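You operate a simulated robot arm through the tools that you are given. There is no shell and no other tool. Be economical: measure what you need, move in short steps, check, and stop when the job is done.

The job below is to be done with a simulated robot arm. You get a single attempt, and the scene is never put back.

JOB
Press the cork coaster once on LOW and leave it on the pad.
Fine: swing the head clear, turn the heat dial off, leave the switch on.

The check looks at the end state, three seconds after you hand in, the way a careful person would. Anything else that was tipped, shoved, dropped, spilled or broken makes it a failure.

ROBOT AND FRAMES
A 6-joint arm with a two-finger parallel gripper, fixed in place. Base frame: the origin is at the foot of the arm, x ahead of it, y to its left, z up; the work surface is at about z = 84. Units: cm, rad, N and s.
With the tool pointing down near the work surface it reaches from about 34 to 76 cm from the base axis. Its first joint turns from -1.152 to 1.152 rad. Payload 2.45 kg.
Tool frame: the origin (TCP) lies between the finger pads and is the grasp point; the fingertips stand 2.4 cm ahead of it; z points along the fingers, y is the line along which they close. Largest opening 6.8 cm; finger width 1.7, thickness 1; the body of the gripper, 4 by 7 cm, starts 4.1 cm behind the TCP.
Orientation is that of the tool frame in the base frame, as a unit quaternion [x, y, z, w]. With the fingers straight down and closing along the base's y, the tool's x points along the base's -x, its y along +y and its z along -z.

CONTROLS
- The arm moves only by the tool jog_arm. Its argument "targets" is a list of rows, each a list of 7 numbers: the shift along the base's x, y, z in cm, then the turn, a rotation vector about the base's x, y, z in rad, then the opening, from 0 (shut) to 1 (fully open). In form: [[dx, dy, dz, wx, wy, wz, jaw], ...]. A call has 1 to 8 rows; each row is the pose to reach, as a shift and turn from the pose commanded when the call began. Each row takes 0.2 s and may step no farther than 5 cm and 0.15 rad from the row before; otherwise, or with a gripper value out of range, the whole call is refused. Where a pose cannot be reached the arm comes as near as it can. A force on the tool above 40 N (or 10 N above the force at the start of the call, whichever is more), or a blocked arm, ends the call early, and 0.2 s more pass. Each finger travels about 10.8 cm/s and halts on what it meets, pressing with about 44 N; the grip force reading is that of the motor and also rises with nothing between the fingers. The clock runs only during rows and for 0.2 s after the last one: add rows that repeat a pose to give the fingers time. It gives the time, the measured TCP pose, the force on the tool (base axes), the opening and the grip force at its end, in the units of the frame above (readings bear some noise), with the torque about the TCP (base axes, N m) and any sound that the robot's microphone picked up, and new pictures: "show" is both (left out), scene, wrist or none.
- Cameras (640 x 400 px; columns grow to the right, rows downward): "scene" is fixed at [16.8, 40.67, 147.21]; the picture's right is [-0.82, -0.57, 0.00], its down [-0.32, 0.46, -0.83] and it looks along [0.47, -0.68, -0.56] (base axes); focal length 277 px, centre (320, 200). "wrist" rides on the gripper at [8.4, 1.1, -7.5] in the tool frame; the picture's right is [-0.13, 0.99, 0.00], its down [-0.60, -0.08, -0.79] and it looks along [-0.79, -0.10, 0.61] (tool axes); focal length 251 px, centre (320, 200). There is no depth. A picture from a camera that has moved, and an enlarged one, comes with that camera's place and axes in the base frame and with its lens. The place of the scene camera against the robot may be out by one fixed shift of up to 1.2 cm in any direction.
- inspect(camera, box): a new picture of the part [left, top, right, bottom] of that camera's present view, enlarged. No time passes.
- job_done(): hands the job in; it is judged then, once.

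Work in short steps. Places have to be worked out from the pictures, the camera data and where the tool is seen: move nearer, look again, correct. Check each grasp and each placing, and mend what went wrong. You have 120 turns and 200 pictures in all, those below and enlarged ones among them. Open the gripper and draw the arm clear of the work before you hand the job in, unless the task says otherwise; then end with one line.

The tools are called after "Call:" as a command line: name --pt "numbers of a row" for each row, then --argument value for the rest, lists and objects as JSON in quotes. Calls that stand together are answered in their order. jog_arm: Moves the arm, as the interface text tells. Its arguments: {"type":"object","properties":{"targets":{"type":"array","items":{"type":"array","items":{"type":"number"}}},"show":{"type":"string","enum":["both","scene","wrist","none"]}},"required":["targets"]} The other tools are called the same way: inspect (camera, box) takes an enlarged picture of a part of a camera's view; job_done () hands the job in.

At the start:

```text
time_s: 0.0
tcp_pos: [47.44, -13.23, 130.3]
orientation: [0.0, 1.0, -0.001, 0.001]
contact_force: [-0.1, 0.4, -0.1]
wrist_torque: [0.04, 0.03, -0.01]
opening: 6.79
grasp_force: 0.1
```

scene: 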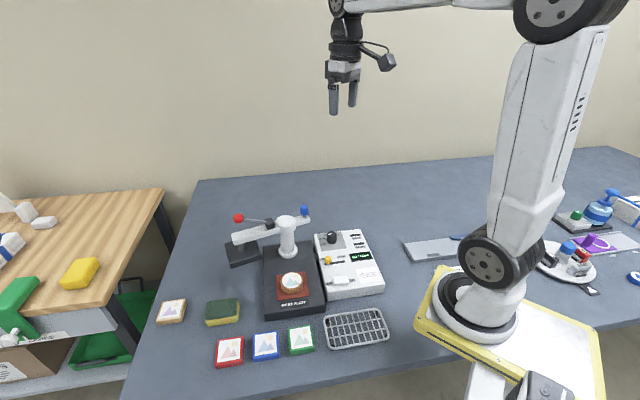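
wrist: 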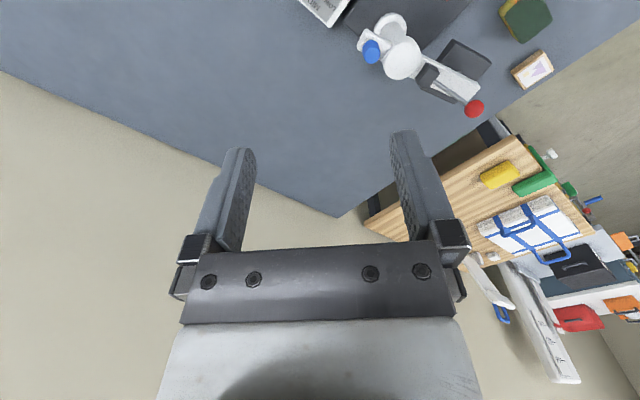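

I'll look closely at the press machine and the control box first.

Call:
inspect --camera "scene" --box '[210, 190, 400, 320]'

Call:
inspect --camera "scene" --box '[300, 220, 400, 300]'

Call:
inspect --camera "scene" --box '[140, 270, 400, 380]'

```text
3.08 times, centred on (305, 255) of scene
camera zoom: at [16.8, 40.67, 147.21], right [-0.82, -0.57, 0.0], down [-0.32, 0.46, -0.83], along [0.47, -0.68, -0.56], focal length 853 px, centre (366, 31)
```

zoom: 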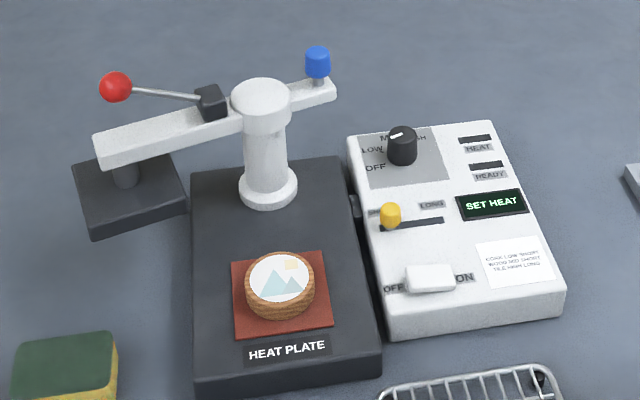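

```text
5.00 times, centred on (350, 260) of scene
camera zoom: at [16.8, 40.67, 147.21], right [-0.82, -0.57, 0.0], down [-0.32, 0.46, -0.83], along [0.47, -0.68, -0.56], focal length 1386 px, centre (170, -100)
```

zoom: 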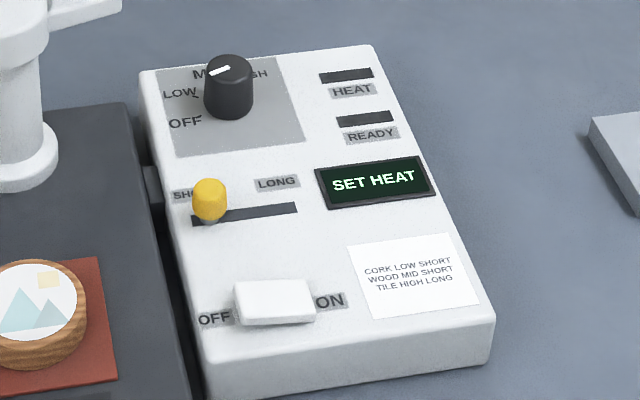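

```text
2.46 times, centred on (270, 325) of scene
camera zoom: at [16.8, 40.67, 147.21], right [-0.82, -0.57, 0.0], down [-0.32, 0.46, -0.83], along [0.47, -0.68, -0.56], focal length 682 px, centre (443, -108)
```

zoom: 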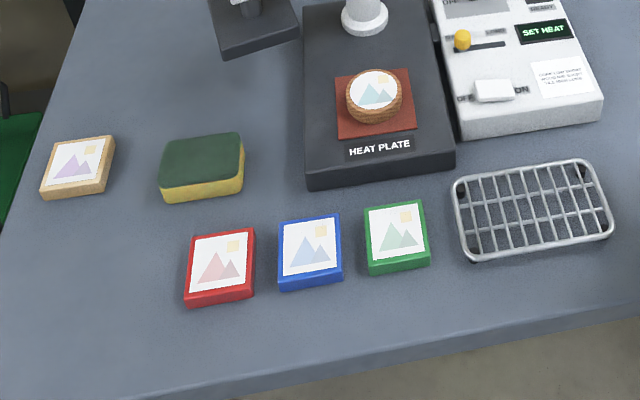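

The coaster is already on the pad, the slider is at SHORT, and the dial seems to be at OFF. The card says CORK LOW SHORT. I estimate the dial at about (49.4, -12.7, 91), the post at (58.3, -2.8) and the blue knob at (56.5, -9, 102). I'll descend above the dial to look closer.

Call:
jog_arm --pt "0 0 -5 0 0 0 1" --pt "0 0 -10 0 0 0 1" --pt "0 0 -15 0 0 0 1" --pt "0 0 -20 0 0 0 1" --pt "0 0 -24 0 0 0 1" --pt "0 0 -24 0 0 0 1"

```text
time_s: 1.4
tcp_pos: [47.13, -13.31, 106.45]
orientation: [0.0, 1.0, -0.001, 0.002]
contact_force: [1.5, -0.6, 0.8]
wrist_torque: [-0.02, -0.03, 0.02]
opening: 6.82
grasp_force: 0.1
camera wrist: at [38.7, -12.19, 113.92], right [0.13, 0.99, 0.0], down [0.6, -0.08, 0.79], along [0.79, -0.1, -0.61], focal length 251 px, centre (320, 200)
```

scene: 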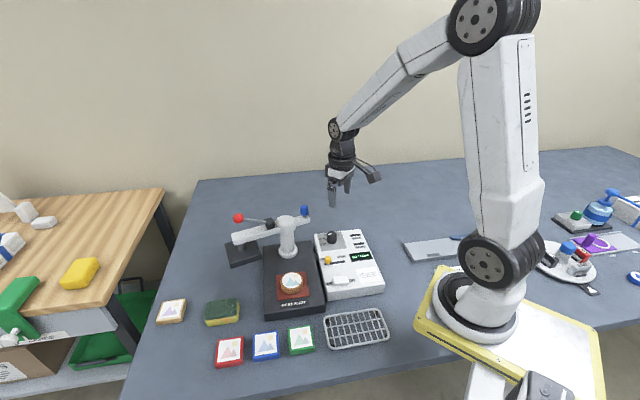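
wrist: 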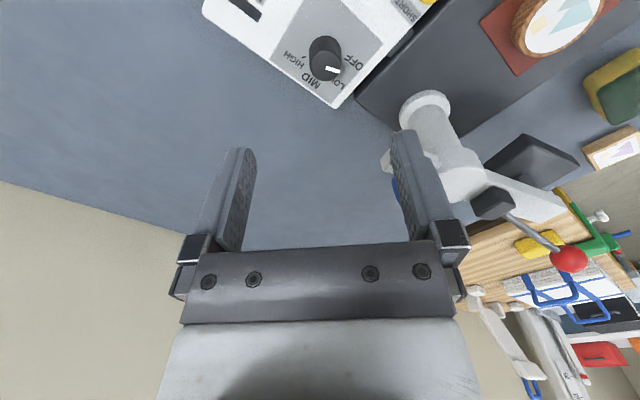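

The dial is in view, so I'll zoom in on its pointer and labels.

Call:
inspect --camera "wrist" --box '[260, 10, 420, 110]'

Call:
inspect --camera "wrist" --box '[360, 70, 620, 280]'

```text
4.00 times, centred on (340, 60) of wrist
camera zoom: at [38.7, -12.19, 113.92], right [0.13, 0.99, 0.0], down [0.6, -0.08, 0.79], along [0.79, -0.1, -0.61], focal length 1006 px, centre (240, 760)
```

zoom: 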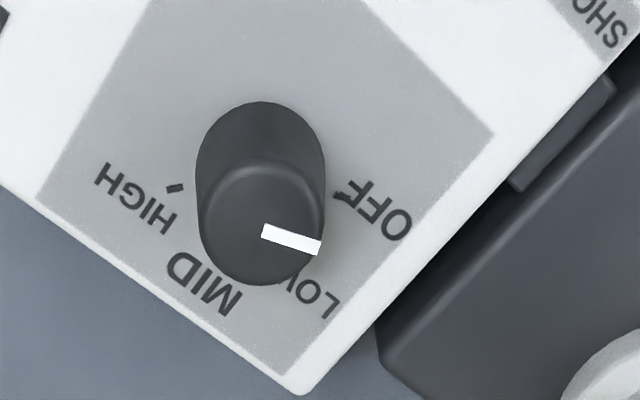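

```text
1.90 times, centred on (490, 175) of wrist
camera zoom: at [38.7, -12.19, 113.92], right [0.13, 0.99, 0.0], down [0.6, -0.08, 0.79], along [0.79, -0.1, -0.61], focal length 479 px, centre (-4, 248)
```

zoom: 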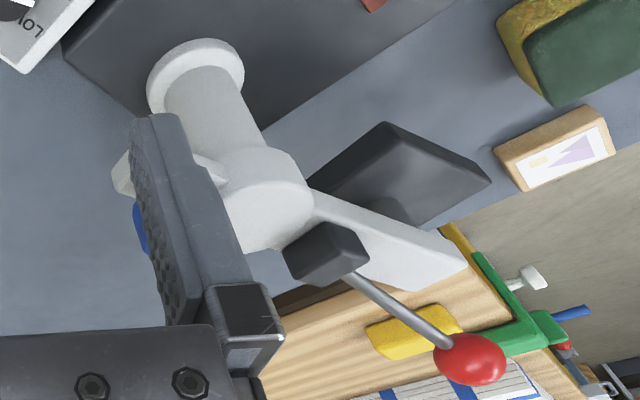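

The dial points at OFF. LOW is about 53° clockwise from it, seen from above, and the knob centre is around (49.1, -13.0). I'll move over it and lower partway.

Call:
jog_arm --pt "1.9 0.3 -3 0 0 0 1" --pt "1.9 0.3 -7 0 0 0 1" --pt "1.9 0.3 -10 0 0 0 1" --pt "1.9 0.3 -10 0 0 0 1"

```text
time_s: 2.4
tcp_pos: [49.2, -12.82, 96.39]
orientation: [0.0, 1.0, -0.001, 0.002]
contact_force: [-0.3, 0.4, -0.6]
wrist_torque: [-0.02, 0.02, 0.03]
opening: 6.8
grasp_force: 0.2
camera wrist: at [40.7, -11.6, 103.83], right [0.13, 0.99, 0.0], down [0.6, -0.08, 0.79], along [0.79, -0.1, -0.61], focal length 251 px, centre (320, 200)
```

scene: 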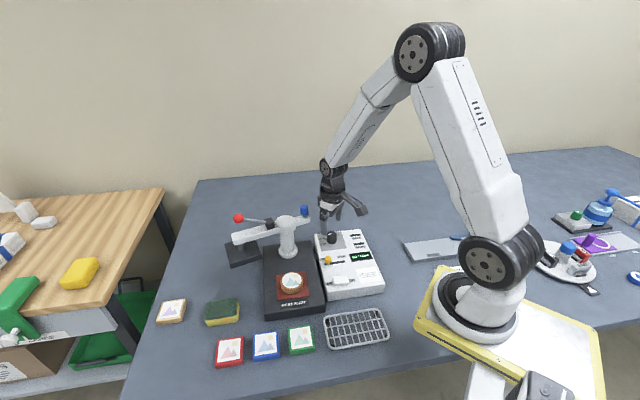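
wrist: 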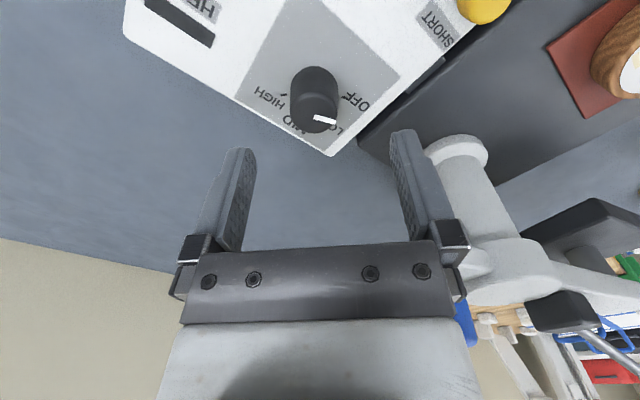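

Triangulation puts the knob top at z≈90–91, centred at about (49.6, -13.0). I'll lower around it.

Call:
jog_arm --pt "0.4 -0.15 -2 0 0 0 1" --pt "0.4 -0.15 -4.2 0 0 0 1" --pt "0.4 -0.15 -4.2 0 0 0 1"

Call:
inspect --camera "scene" --box '[290, 190, 390, 290]'

```text
time_s: 3.2
tcp_pos: [49.72, -12.98, 92.18]
orientation: [-0.001, 1.0, -0.001, 0.002]
contact_force: [0.9, -0.1, -0.4]
wrist_torque: [0.0, 0.02, -0.01]
opening: 6.77
grasp_force: 0.0
camera wrist: at [41.27, -11.81, 99.65], right [0.13, 0.99, 0.0], down [0.6, -0.08, 0.79], along [0.79, -0.1, -0.61], focal length 251 px, centre (320, 200)
```

scene: 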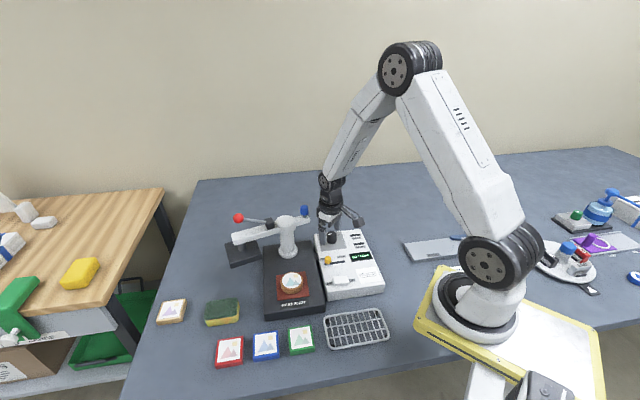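
wrist: 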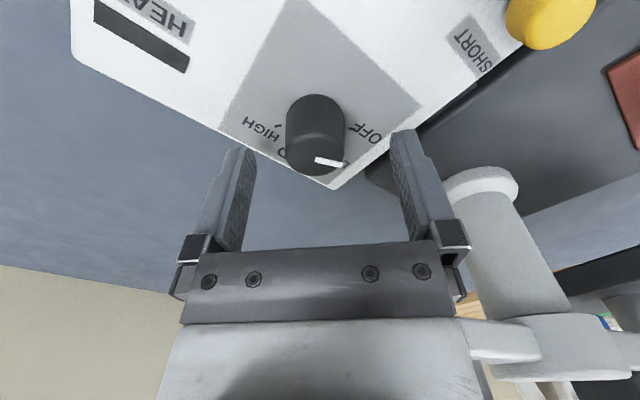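

```text
4.00 times, centred on (340, 240) of scene
camera zoom: at [16.8, 40.67, 147.21], right [-0.82, -0.57, 0.0], down [-0.32, 0.46, -0.83], along [0.47, -0.68, -0.56], focal length 1109 px, centre (240, 40)
```

zoom: 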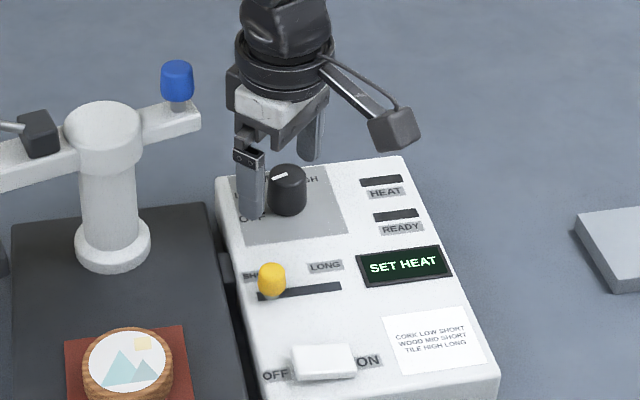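

The fingers straddle the knob, whose top is at z≈90.8 and centre near x≈49.3. I'll drop about 0.9 more, shift x by -0.35, and close.

Call:
jog_arm --pt "-0.35 -0.05 -0.5 0 0 0 1" --pt "-0.35 -0.05 -0.9 0 0 0 1" --pt "-0.35 -0.05 -0.9 0 0 0 0.7" --pt "-0.35 -0.05 -0.9 0 0 0 0.3" --pt "-0.35 -0.05 -0.9 0 0 0 0.3" --show "wrist"

```text
time_s: 4.4
tcp_pos: [49.29, -13.17, 91.36]
orientation: [0.0, 1.0, 0.0, 0.001]
contact_force: [-1.0, -6.4, -1.5]
wrist_torque: [-0.19, -0.13, -0.01]
opening: 2.97
grasp_force: 42.9
camera wrist: at [40.93, -12.0, 98.73], right [0.13, 0.99, 0.0], down [0.6, -0.08, 0.8], along [0.79, -0.1, -0.61], focal length 251 px, centre (320, 200)
```

wrist: 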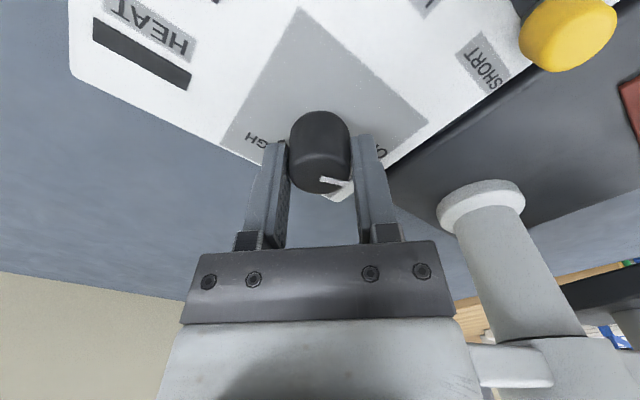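

The knob is gripped at a 2.97 cm opening. Turning it clockwise by about 0.92 rad.

Call:
jog_arm --pt "0 -0.08 0 0 0 -0.15 0.3" --pt "0 -0.08 0 0 0 -0.3 0.3" --pt "0 -0.08 0 0 0 -0.45 0.3" --pt "0 -0.08 0 0 0 -0.6 0.3" --pt "0 -0.08 0 0 0 -0.75 0.3" --pt "0 -0.08 0 0 0 -0.88 0.3" --pt "0 -0.08 0 0 0 -0.92 0.3"

Call:
inspect --camera "scene" --box '[290, 190, 390, 290]'

```text
time_s: 6.0
tcp_pos: [49.33, -13.35, 91.33]
orientation: [0.445, 0.896, -0.002, 0.001]
contact_force: [-9.8, -7.1, 8.6]
wrist_torque: [-0.29, 0.42, 0.05]
opening: 2.97
grasp_force: 43.5
camera wrist: at [45.12, -5.83, 98.75], right [0.87, 0.5, 0.0], down [0.3, -0.53, 0.79], along [0.39, -0.69, -0.61], focal length 251 px, centre (320, 200)
```

scene: 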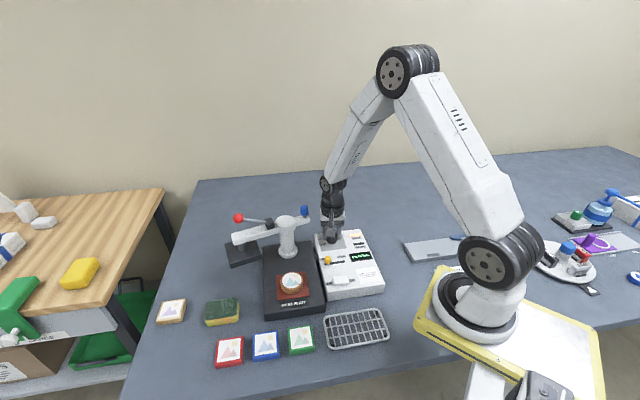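
wrist: 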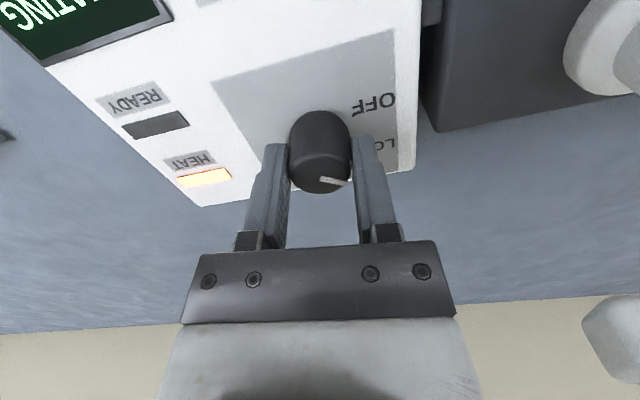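

```text
4.00 times, centred on (340, 240) of scene
camera zoom: at [16.76, 40.66, 147.22], right [-0.82, -0.57, 0.0], down [-0.32, 0.46, -0.83], along [0.47, -0.68, -0.56], focal length 1109 px, centre (240, 40)
```

zoom: 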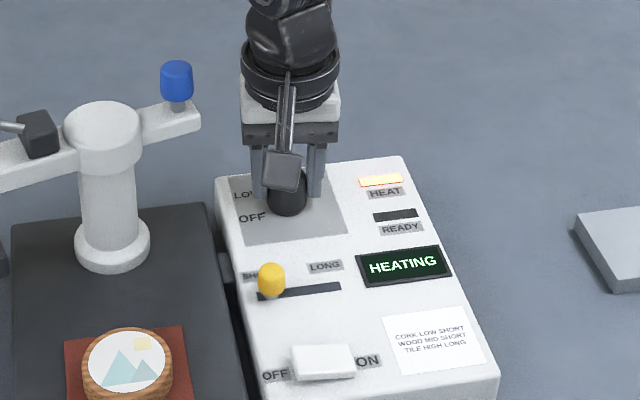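

The HEAT light is on and the display shows HEATING. I'll release, rise, and check the pointer.

Call:
jog_arm --pt "0 0.1 0 0 0 0 0.8" --pt "0 0.1 0 0 0 0 0.8" --pt "0 0.1 4 0 0 0.0 0.8" --pt "0 0.1 9 0 0 0.15 0.8" --pt "0 0 14 0 0 0.3 0.8" --pt "0 0 14 0 0 0.45 0.8" --pt "0 0 14 0 0 0.6 0.8" --pt "0 0 14 0 0 0.75 0.8"

Call:
inspect --camera "scene" --box '[300, 220, 400, 300]'

Call:
inspect --camera "wrist" --box '[220, 0, 420, 120]'

```text
time_s: 7.8
tcp_pos: [49.42, -13.15, 105.14]
orientation: [0.083, 0.997, -0.001, 0.0]
contact_force: [-0.3, 1.4, -0.4]
wrist_torque: [0.0, 0.01, 0.02]
opening: 5.44
grasp_force: 0.0
camera wrist: at [41.29, -10.58, 112.63], right [0.29, 0.96, 0.0], down [0.58, -0.18, 0.79], along [0.76, -0.23, -0.61], focal length 251 px, centre (320, 200)
```

scene: 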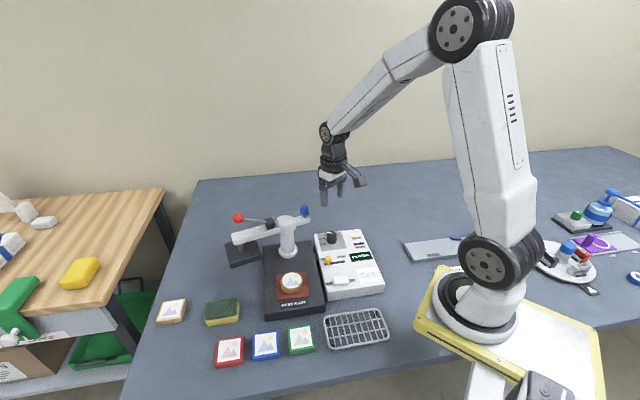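
wrist: 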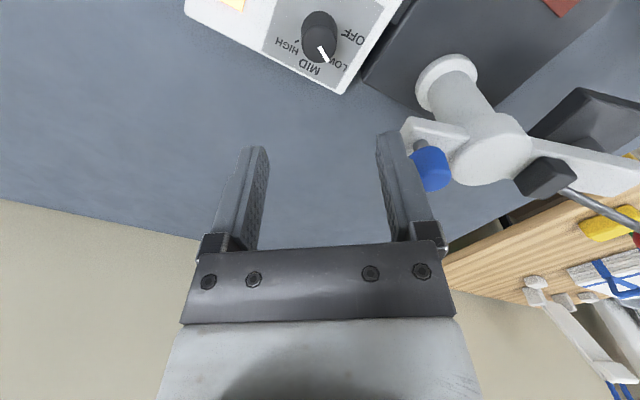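

```text
5.00 times, centred on (350, 260) of scene
camera zoom: at [16.8, 40.67, 147.21], right [-0.82, -0.57, 0.0], down [-0.32, 0.46, -0.83], along [0.47, -0.68, -0.56], focal length 1386 px, centre (170, -100)
```

zoom: 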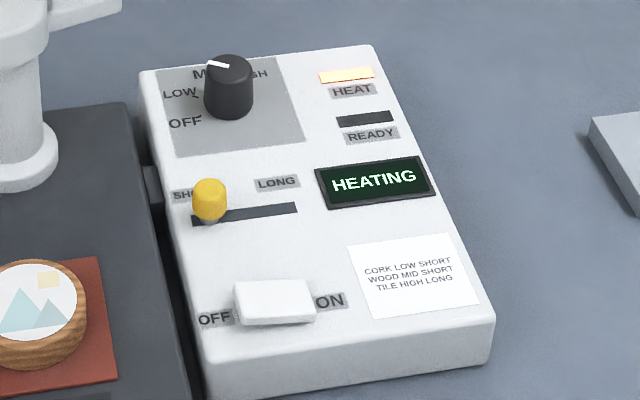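

```text
3.20 times, centred on (320, 60) of wrist
camera zoom: at [41.29, -10.58, 112.63], right [0.29, 0.96, 0.0], down [0.58, -0.18, 0.79], along [0.76, -0.23, -0.61], focal length 805 px, centre (320, 648)
```

zoom: 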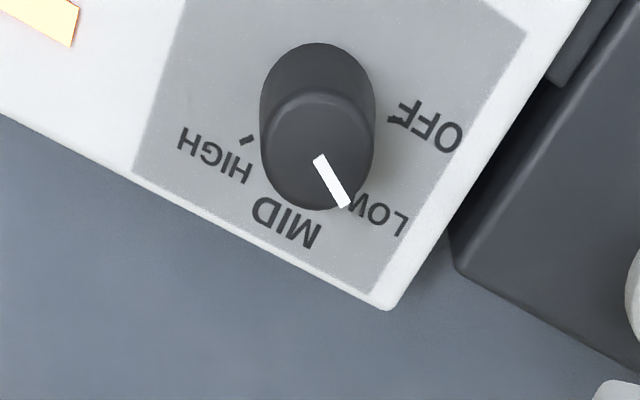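

The pointer is at LOW and heating is under way. Next I'll raise and reposition to localize the blue knob and red lever ball from another view.

Call:
jog_arm --pt "-1 2 4 0 0 0.1 0.8" --pt "-2 4 8 0 0 0.16 0.8" --pt "-3 6 12 0 0 0.16 0.8" --pt "-3 8 14 0 0 0.16 0.8" --pt "-3 8 14 0 0 0.16 0.8"

Call:
inspect --camera "scene" --box '[210, 190, 400, 320]'

```text
time_s: 9.0
tcp_pos: [46.28, -5.04, 119.16]
orientation: [0.004, 1.0, 0.0, 0.0]
contact_force: [0.2, -0.5, -1.6]
wrist_torque: [0.04, -0.01, 0.0]
opening: 5.42
grasp_force: 0.0
camera wrist: at [37.86, -3.78, 126.49], right [0.14, 0.99, 0.0], down [0.6, -0.08, 0.79], along [0.79, -0.11, -0.61], focal length 251 px, centre (320, 200)
```

scene: 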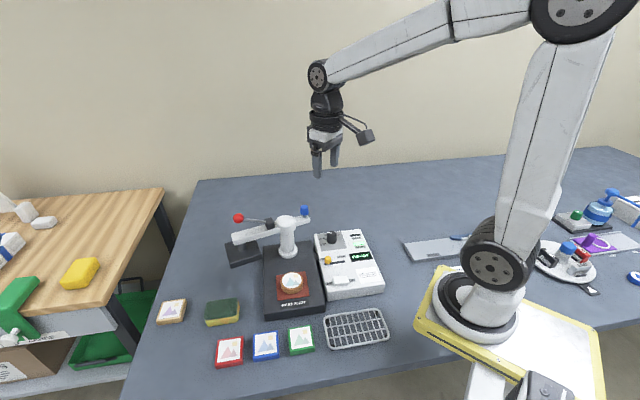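
wrist: 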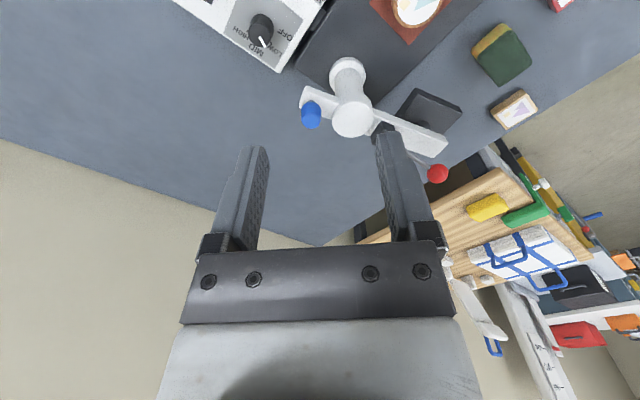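

```text
3.08 times, centred on (305, 255) of scene
camera zoom: at [16.8, 40.67, 147.21], right [-0.82, -0.57, 0.0], down [-0.32, 0.46, -0.83], along [0.47, -0.68, -0.56], focal length 853 px, centre (366, 31)
```

zoom: 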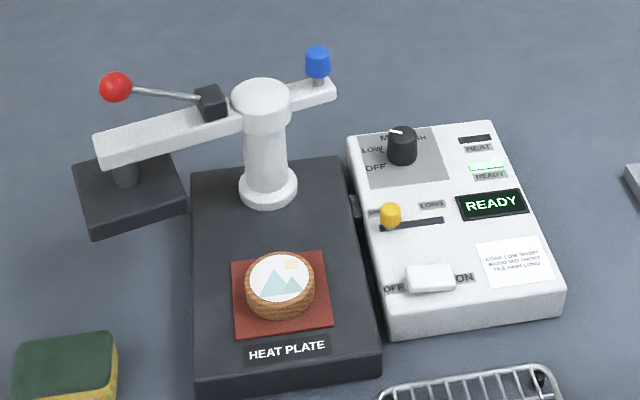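

READY is already on. Zooming the wrist view to measure the knob, post and ball.

Call:
inspect --camera "wrist" --box '[280, 40, 480, 190]'

```text
2.67 times, centred on (380, 115) of wrist
camera zoom: at [37.86, -3.78, 126.49], right [0.14, 0.99, 0.0], down [0.6, -0.08, 0.79], along [0.79, -0.11, -0.61], focal length 670 px, centre (160, 427)
```

zoom: 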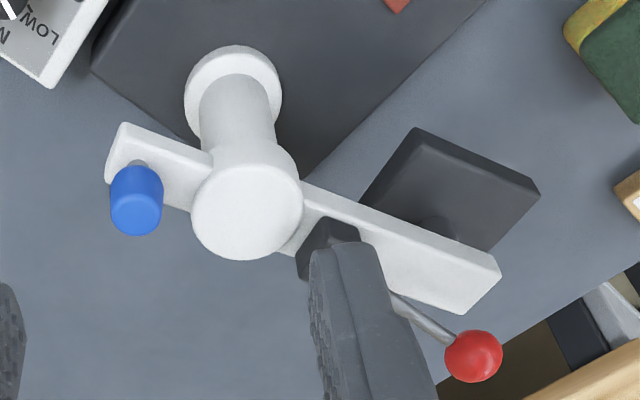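

Estimates are blue knob ≈ (55.0, -7.2, 101), post axis ≈ (57.2, -2.3) with its top at about 99, and red ball ≈ (65, 8.6, 102.5). I'll go above the knob and yaw so the fingers close roughly tangentially.

Call:
jog_arm --pt "2 -0.5 0 0 0 -0.15 1" --pt "4 -1 0 0 0 -0.3 1" --pt "6 -1.5 0 0 0 -0.45 1" --pt "8.6 -2 0 0 0 -0.6 1" --pt "8.6 -2.1 -2 0 0 -0.75 1" --pt "8.6 -2.1 -4 0 0 -0.9 1" --pt "8.6 -2.1 -6 0 0 -1.05 1" --pt "8.6 -2.1 -8 0 0 -1.2 1"

```text
time_s: 10.8
tcp_pos: [54.93, -7.54, 111.17]
orientation: [0.57, 0.821, -0.002, 0.001]
contact_force: [-0.5, 0.2, 0.6]
wrist_torque: [0.0, -0.01, -0.02]
opening: 6.79
grasp_force: 0.0
camera wrist: at [52.92, 0.85, 118.6], right [0.97, 0.23, 0.0], down [0.14, -0.59, 0.79], along [0.18, -0.77, -0.61], focal length 251 px, centre (320, 200)
```

scene: 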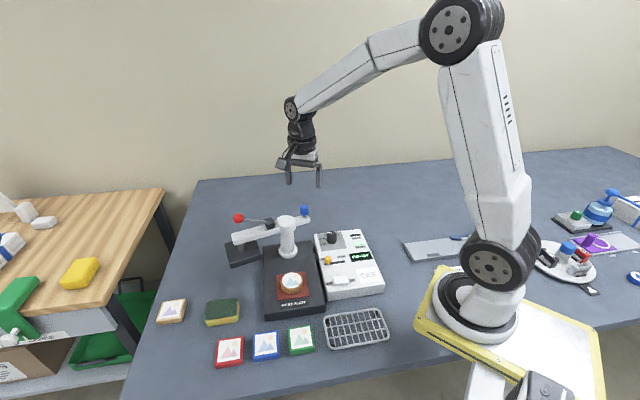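
wrist: 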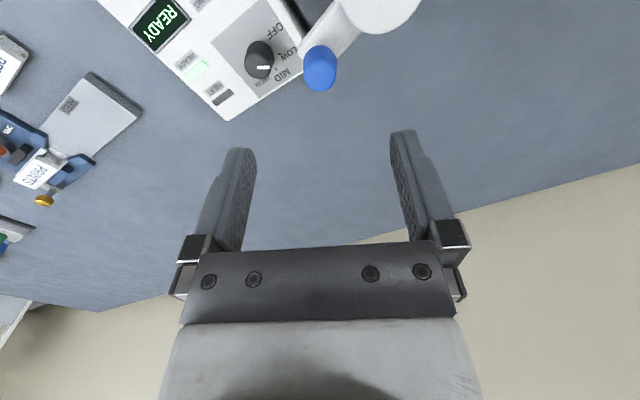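

Knob refined to (54.8, -7.2, 101), in agreement from two views. I'll descend with the jaws open while yawing to the tangent.

Call:
jog_arm --pt "-0.15 0.3 -1 0 0 -0.15 1" --pt "-0.15 0.3 -2 0 0 -0.3 1" --pt "-0.15 0.3 -3 0 0 -0.45 1" --pt "-0.15 0.3 -5 0 0 -0.55 1" --pt "-0.15 0.3 -6 0 0 -0.55 1" --pt "-0.15 0.3 -6 0 0 -0.55 1"

Call:
inspect --camera "scene" --box '[220, 150, 360, 270]'

```text
time_s: 12.2
tcp_pos: [54.83, -7.09, 105.35]
orientation: [0.771, 0.637, -0.002, -0.001]
contact_force: [0.4, -0.1, 0.3]
wrist_torque: [0.0, 0.02, 0.01]
opening: 6.79
grasp_force: 0.1
camera wrist: at [57.41, 1.05, 112.77], right [0.95, -0.31, 0.0], down [-0.19, -0.58, 0.79], along [-0.25, -0.75, -0.61], focal length 251 px, centre (320, 200)
```

scene: 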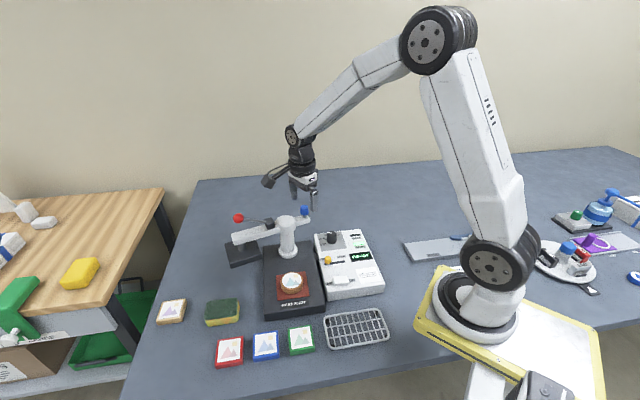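
wrist: 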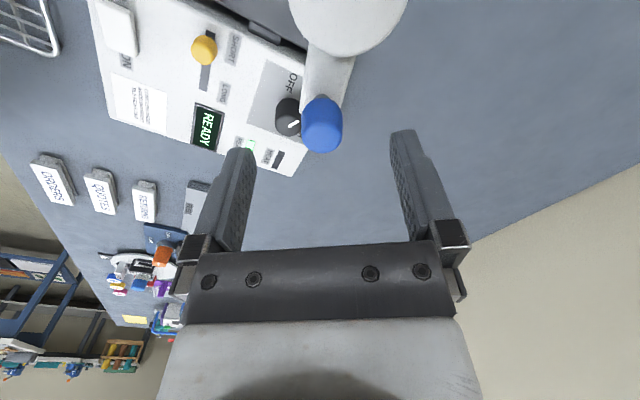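

```text
3.33 times, centred on (290, 210) of scene
camera zoom: at [16.8, 40.67, 147.21], right [-0.82, -0.57, 0.0], down [-0.32, 0.46, -0.83], along [0.47, -0.68, -0.56], focal length 924 px, centre (420, 167)
```

zoom: 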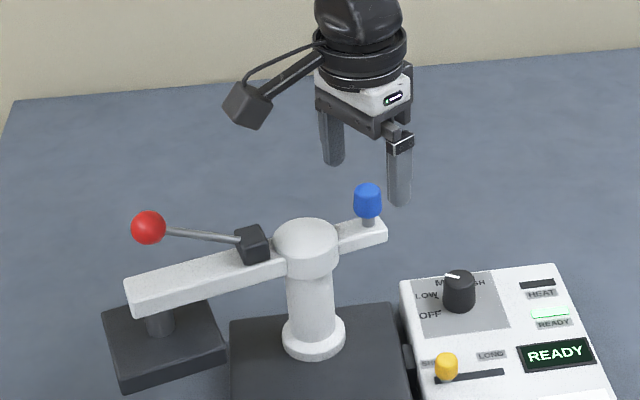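

The knob is centred between the fingers. I'll lower 3.3 and close.

Call:
jog_arm --pt "0 -0.05 -2 0 0 0 1" --pt "0 -0.05 -3.3 0 0 0 1" --pt "0 -0.05 -3.3 0 0 0 0.6" --pt "0 -0.05 -3.3 0 0 0 0.2" --pt "0 -0.05 -3.3 0 0 0 0.2"

```text
time_s: 13.4
tcp_pos: [54.81, -7.14, 102.01]
orientation: [0.771, 0.637, -0.002, 0.0]
contact_force: [-5.0, -1.3, -0.1]
wrist_torque: [-0.13, 0.12, 0.0]
opening: 2.33
grasp_force: 39.4
camera wrist: at [57.53, 0.9, 109.44], right [0.95, -0.31, 0.0], down [-0.19, -0.58, 0.8], along [-0.25, -0.75, -0.61], focal length 251 px, centre (320, 200)
```

scene: 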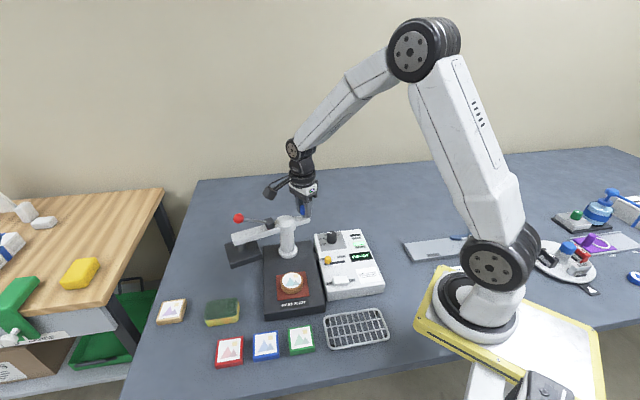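
wrist: 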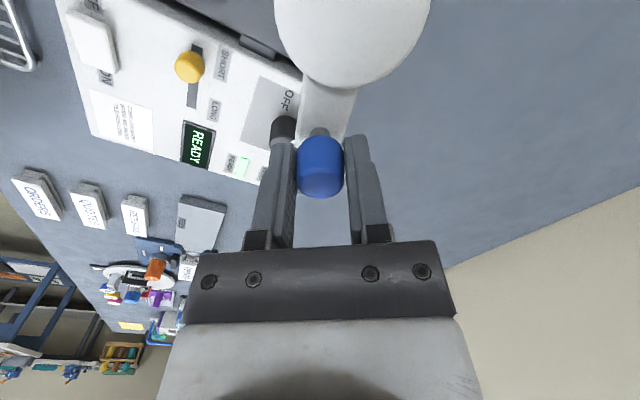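

The knob is gripped. Post axis ≈ (57.45, -2.35), so the knob radius is about 5.46 at 242°. I'll swing counter-clockwise in a few steps and check the forces.

Call:
jog_arm --pt "0.37 -0.2 0 0 0 0.075 0.2" --pt "0.75 -0.34 0 0 0 0.15 0.2" --pt "1.14 -0.46 0 0 0 0.225 0.2" --pt "1.54 -0.56 0 0 0 0.3 0.2" --pt "1.94 -0.62 0 0 0 0.375 0.2" --pt "2.35 -0.65 0 0 0 0.45 0.2"

```text
time_s: 14.8
tcp_pos: [57.23, -8.03, 101.99]
orientation: [0.609, 0.793, -0.001, 0.0]
contact_force: [-4.0, -20.5, 5.6]
wrist_torque: [0.04, 0.19, 0.11]
opening: 2.33
grasp_force: 39.8
camera wrist: at [56.09, 0.56, 109.43], right [0.99, 0.13, 0.0], down [0.08, -0.6, 0.8], along [0.11, -0.79, -0.61], focal length 251 px, centre (320, 200)
```

scene: 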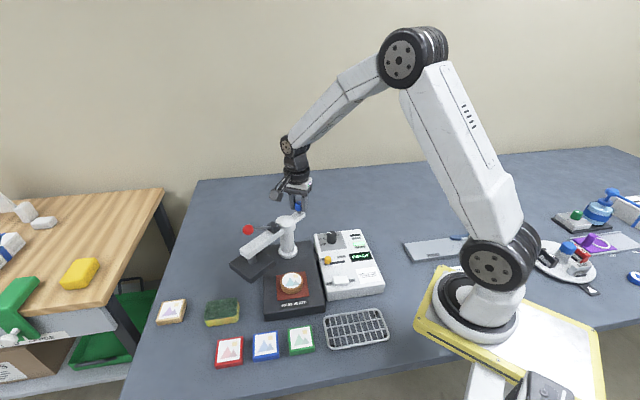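
wrist: 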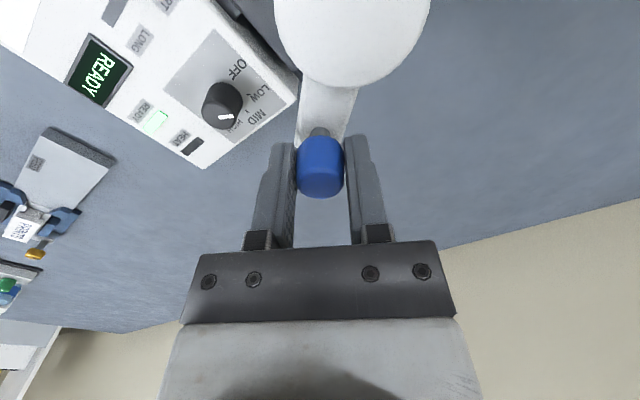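

The arm follows, and the black plate is the heated platen. Fitting the arc gives a pivot at about (57.9, -2.3) and r≈5.75. Continuing the arc with that correction.

Call:
jog_arm --pt "0.45 -0.24 0 0 0 0.075 0.2" --pt "0.91 -0.25 0 0 0 0.15 0.2" --pt "1.34 -0.22 0 0 0 0.225 0.2" --pt "1.77 -0.16 0 0 0 0.3 0.2" --pt "2.19 -0.06 0 0 0 0.375 0.2" --pt "2.6 0.06 0 0 0 0.45 0.2" --pt "3.0 0.22 0 0 0 0.525 0.2" --pt "3.4 0.4 0 0 0 0.6 0.2"

Call:
inspect --camera "scene" --box '[210, 190, 400, 320]'

```text
time_s: 16.6
tcp_pos: [60.49, -7.2, 101.88]
orientation: [0.346, 0.938, -0.001, 0.0]
contact_force: [-13.2, 21.4, 14.6]
wrist_torque: [0.42, 0.21, 0.03]
opening: 2.34
grasp_force: 39.7
camera wrist: at [54.84, -0.88, 109.38], right [0.74, 0.67, 0.0], down [0.41, -0.45, 0.79], along [0.53, -0.59, -0.61], focal length 251 px, centre (320, 200)
```

scene: 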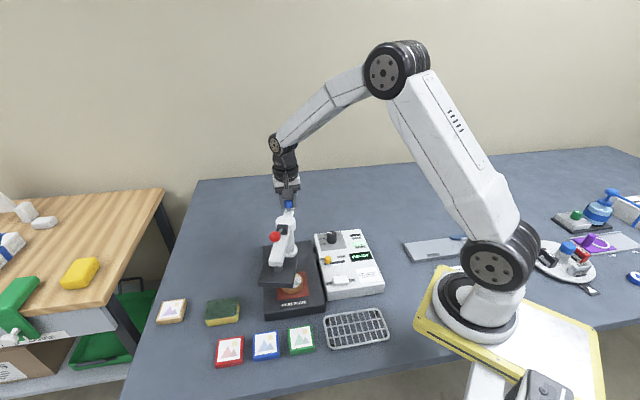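
wrist: 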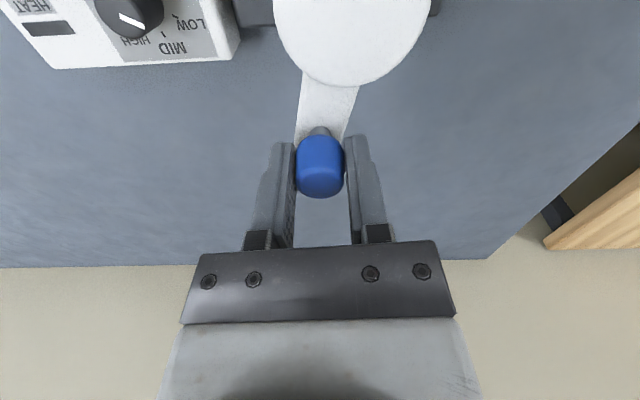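

```text
3.08 times, centred on (305, 255) of scene
camera zoom: at [16.73, 40.74, 147.2], right [-0.82, -0.57, 0.0], down [-0.32, 0.46, -0.83], along [0.47, -0.68, -0.56], focal length 853 px, centre (366, 31)
```

zoom: 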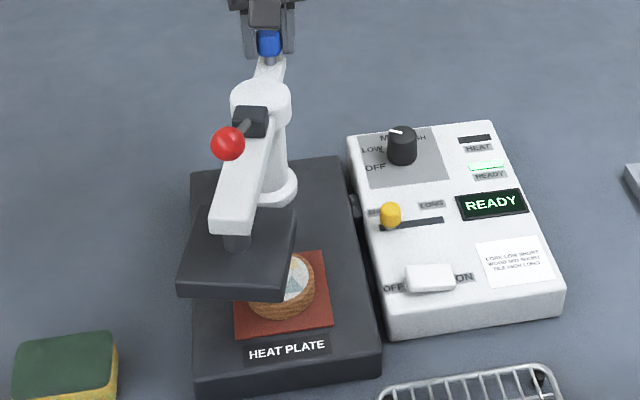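

The platen is about 15–18° short of the coaster and the load is pulling inward, so I'll tighten the arc. I'll continue about 0.26 rad, watching the force.

Call:
jog_arm --pt "0.1 0.25 0.1 0 0 0.02 0.2" --pt "0.35 0.42 0.1 0 0 0.08 0.2" --pt "0.64 0.6 0.1 0 0 0.15 0.2" --pt "0.9 0.84 0.1 0 0 0.21 0.2" --pt "1.1 1.04 0.1 0 0 0.26 0.2" --show "none"

Call:
inspect --camera "scene" --box '[230, 200, 350, 320]'

```text
time_s: 17.8
tcp_pos: [61.63, -6.49, 101.88]
orientation: [0.224, 0.975, -0.001, 0.0]
contact_force: [-9.2, 1.9, -13.5]
wrist_torque: [0.12, 0.35, -0.21]
opening: 2.34
grasp_force: 39.5
```

```text
3.33 times, centred on (290, 260) of scene
camera zoom: at [16.8, 40.67, 147.21], right [-0.82, -0.57, 0.0], down [-0.32, 0.46, -0.83], along [0.47, -0.68, -0.56], focal length 924 px, centre (420, 0)
```

zoom: 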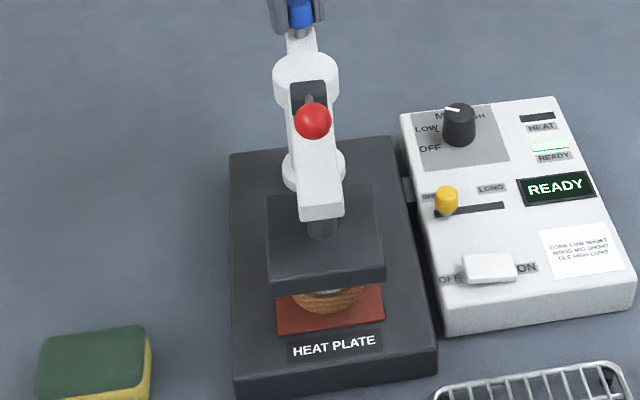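

The platen is now centred over the coaster. I'll release the knob and rise straight up.

Call:
jog_arm --pt "0 0 0 0 0 0 0.6" --pt "0 0 0 0 0 0 0.6" --pt "0 0 3 0 0 0 0.6" --pt "0 0 8 0 0 0 0.6" --pt "-4 1 11 0 0 0.15 0.6" --pt "-8 3 12 0 0 0.3 0.4" --pt "-12 6 13 0 0 0.3 0.2" --pt "-14 9 13 0 0 0.3 0"

```text
refused: row 5 steps farther than a row can; nothing moved
```

Call:
jog_arm --pt "0 0 0 0 0 0 0.6" --pt "0 0 0 0 0 0 0.6" --pt "0 0 3 0 0 0 0.6" --pt "0 0 8 0 0 0 0.6" --pt "-3 1 11 0 0 0.15 0.6" --pt "-7 3 12 0 0 0.3 0.4" --pt "-11 5 13 0 0 0.3 0.2" --pt "-14 8 13 0 0 0.3 0"

Call:
inspect --camera "scene" --box '[210, 190, 400, 320]'

```text
time_s: 19.6
tcp_pos: [47.67, 1.9, 115.22]
orientation: [0.074, 0.997, -0.001, 0.001]
contact_force: [-0.1, 0.9, 0.4]
wrist_torque: [0.0, 0.0, 0.02]
opening: 0.0
grasp_force: 23.3
camera wrist: at [39.47, 4.38, 122.53], right [0.28, 0.96, 0.0], down [0.58, -0.17, 0.79], along [0.76, -0.22, -0.61], focal length 251 px, centre (320, 200)
```

scene: 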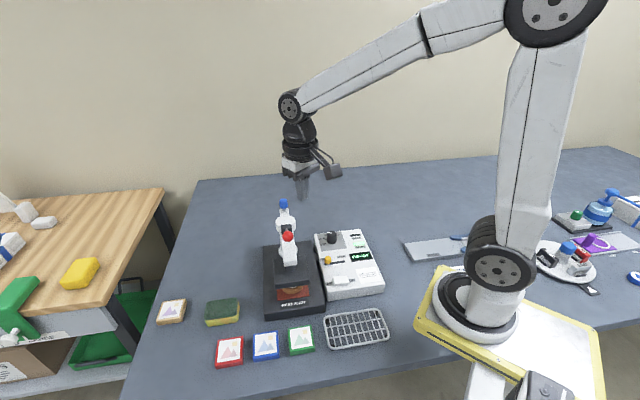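
wrist: 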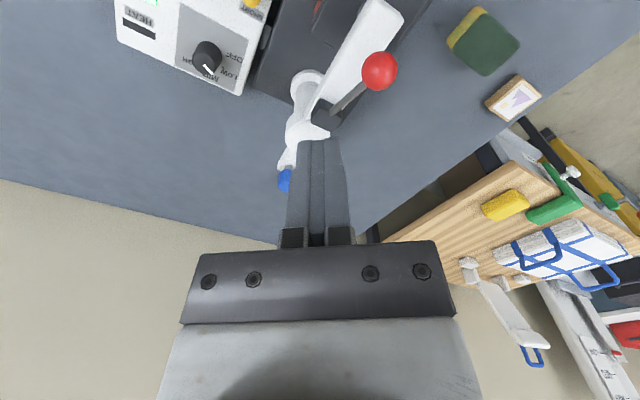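

```text
3.08 times, centred on (305, 255) of scene
camera zoom: at [16.8, 40.67, 147.21], right [-0.82, -0.57, 0.0], down [-0.32, 0.46, -0.83], along [0.47, -0.68, -0.56], focal length 853 px, centre (366, 31)
```

zoom: 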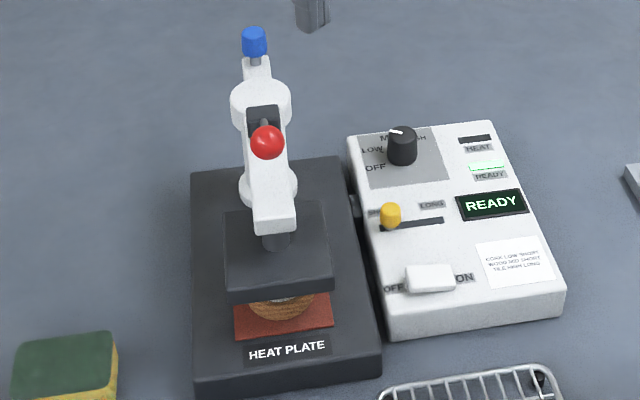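

The ball triangulates to about (48.8, 6.0, 105), with the lever hinge near (54.3, 0.8, 99.5). I'll go above the ball with yaw -45° so that the fingers' closing axis is the lever's pivot direction.

Call:
jog_arm --pt "0.5 2 0 0 0 -0.15 0.3" --pt "1.1 4.1 0 0 0 -0.3 0.6" --pt "1.1 4.1 -1 0 0 -0.45 0.9" --pt "1.1 4.1 -2 0 0 -0.6 0.9" --pt "1.1 4.1 -2.5 0 0 -0.64 0.9" --pt "1.1 4.1 -2.5 0 0 -0.64 0.9"

```text
time_s: 21.0
tcp_pos: [48.52, 5.76, 112.6]
orientation: [0.385, 0.923, -0.001, 0.0]
contact_force: [-0.3, -0.3, -0.2]
wrist_torque: [-0.02, 0.0, 0.01]
opening: 6.11
grasp_force: 0.0
camera wrist: at [43.48, 12.61, 120.06], right [0.8, 0.61, 0.0], down [0.37, -0.48, 0.79], along [0.48, -0.63, -0.61], focal length 251 px, centre (320, 200)
```

scene: 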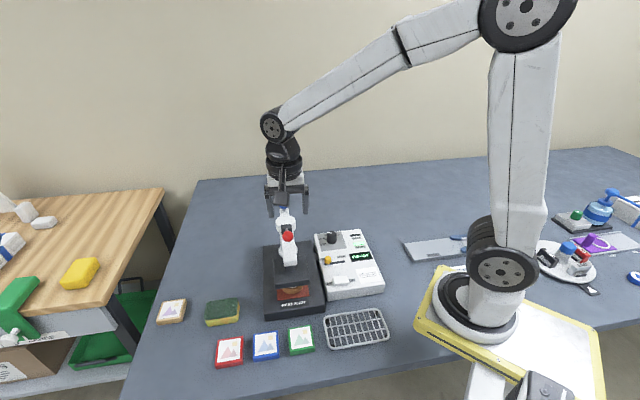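
wrist: 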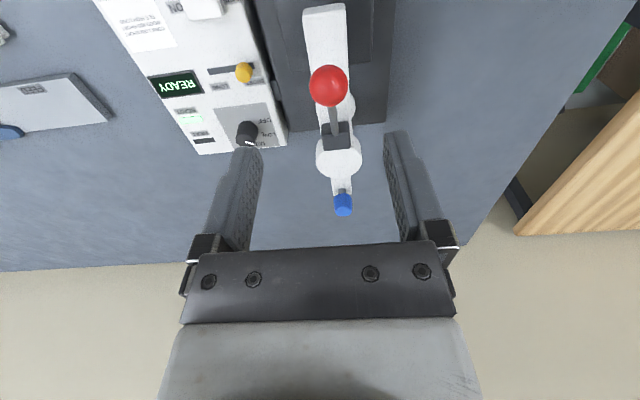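

The ball refines to (49.05, 6.1, 104.1). I'll lower with the fingers on either side of it, TCP about 1.1 above its centre.

Call:
jog_arm --pt "0.3 0.2 -3 0 0 0 0.9" --pt "0.5 0.3 -6 0 0 0 0.9" --pt "0.5 0.3 -7.4 0 0 0 0.9" --pt "0.5 0.3 -7.4 0 0 0 0.9"

Call:
inspect --camera "scene" --box '[220, 170, 380, 290]'

```text
time_s: 22.0
tcp_pos: [49.28, 5.97, 105.21]
orientation: [0.384, 0.923, -0.001, 0.002]
contact_force: [-0.1, 0.9, 0.0]
wrist_torque: [0.02, 0.01, 0.0]
opening: 6.14
grasp_force: 0.1
camera wrist: at [44.08, 12.76, 112.71], right [0.8, 0.61, 0.0], down [0.37, -0.48, 0.79], along [0.48, -0.63, -0.61], focal length 251 px, centre (320, 200)
```

scene: 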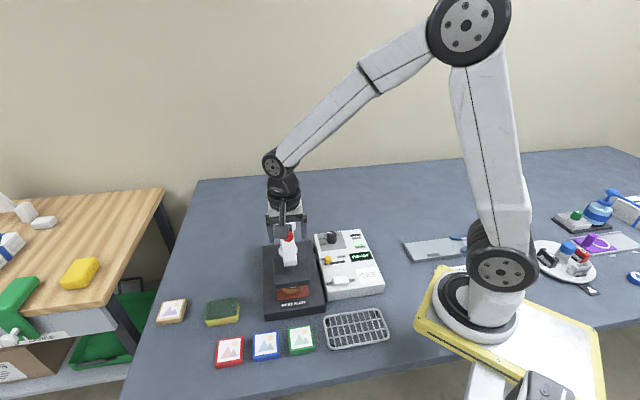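
wrist: 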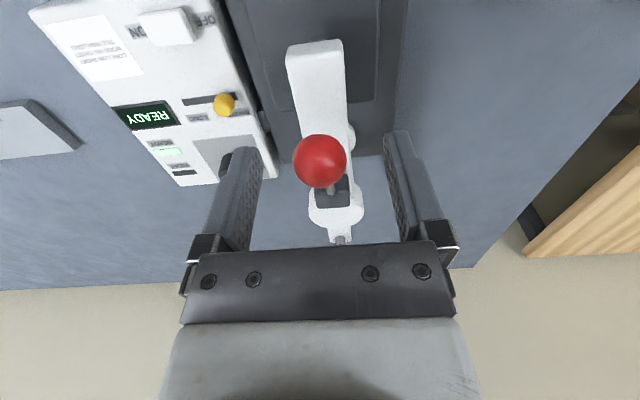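

```text
3.33 times, centred on (300, 230) of scene
camera zoom: at [16.8, 40.67, 147.21], right [-0.82, -0.57, 0.0], down [-0.32, 0.46, -0.83], along [0.47, -0.68, -0.56], focal length 924 px, centre (387, 100)
```

zoom: 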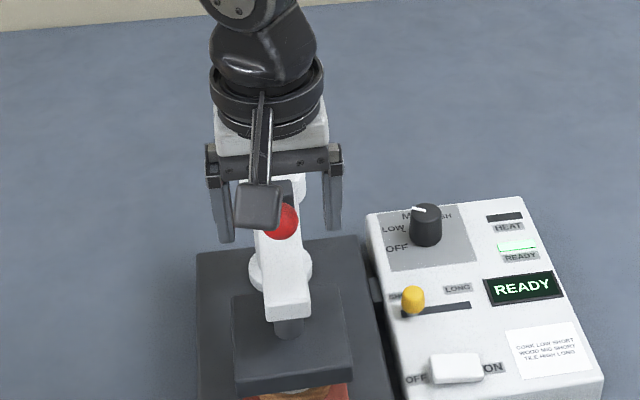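

The ball is centred, about 1.3 below the TCP. Closing on it.

Call:
jog_arm --pt "0 0 0 0 0 0 0.6" --pt "0 0 0 0 0 0 0.3" --pt "0 0 0 0 0 0 0.25" --show "wrist"

```text
time_s: 22.8
tcp_pos: [49.25, 5.85, 105.34]
orientation: [0.384, 0.923, -0.001, 0.0]
contact_force: [0.7, 0.4, -1.6]
wrist_torque: [0.08, 0.04, -0.02]
opening: 2.44
grasp_force: 40.4
camera wrist: at [44.08, 12.76, 112.74], right [0.8, 0.61, 0.0], down [0.37, -0.48, 0.79], along [0.48, -0.63, -0.61], focal length 251 px, centre (320, 200)
```

wrist: 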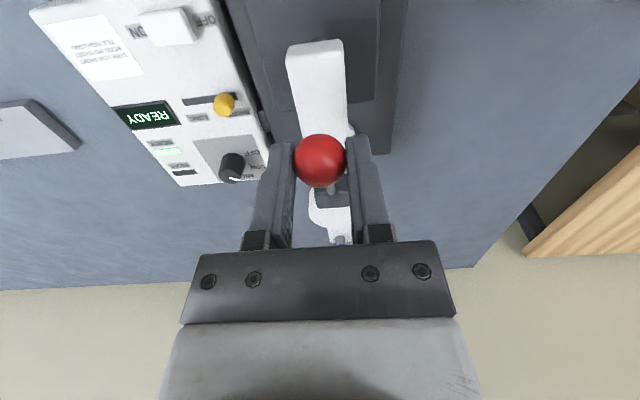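

The ball is gripped (2.44 cm). I'll press the lever down along its arc (estimated length 8.5, elevation about 32°), starting with part of the stroke.

Call:
jog_arm --pt "-0.13 0.12 -0.35 0 0 0 0.25" --pt "-0.25 0.24 -0.7 0 0 0 0.25" --pt "-0.37 0.36 -1.05 0 0 0 0.25" --pt "-0.47 0.46 -1.4 0 0 0 0.25" --show "wrist"

Call:
inspect --camera "scene" --box '[220, 190, 400, 320]'

```text
time_s: 23.8
tcp_pos: [49.02, 6.41, 103.82]
orientation: [0.384, 0.923, -0.001, 0.002]
contact_force: [6.0, -8.8, 11.6]
wrist_torque: [-0.79, -0.81, 0.0]
opening: 2.47
grasp_force: 40.2
camera wrist: at [43.8, 13.29, 111.34], right [0.79, 0.61, 0.0], down [0.37, -0.48, 0.8], along [0.48, -0.63, -0.61], focal length 251 px, centre (320, 200)
```

wrist: 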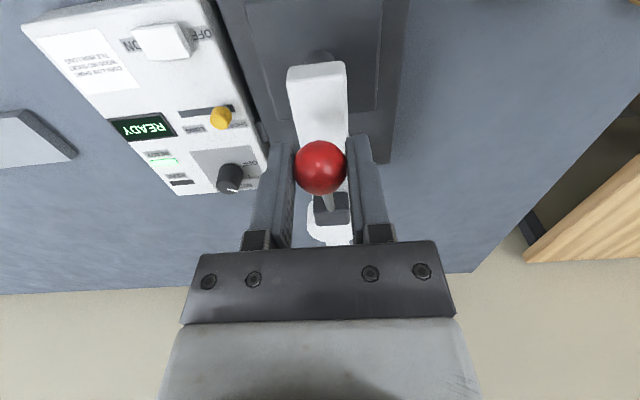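

```text
3.08 times, centred on (310, 255) of scene
camera zoom: at [16.8, 40.64, 147.22], right [-0.82, -0.57, 0.0], down [-0.32, 0.46, -0.83], along [0.47, -0.68, -0.56], focal length 853 px, centre (351, 31)
```

zoom: 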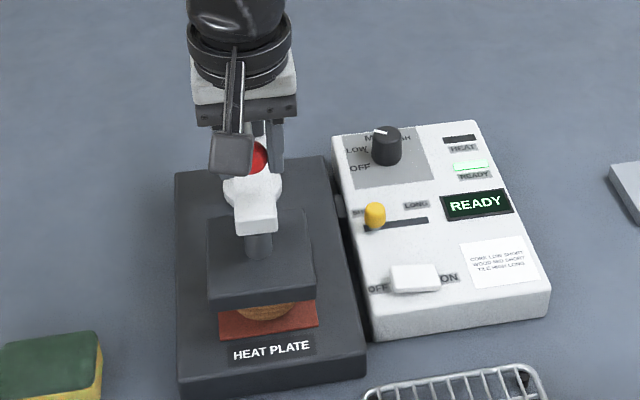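

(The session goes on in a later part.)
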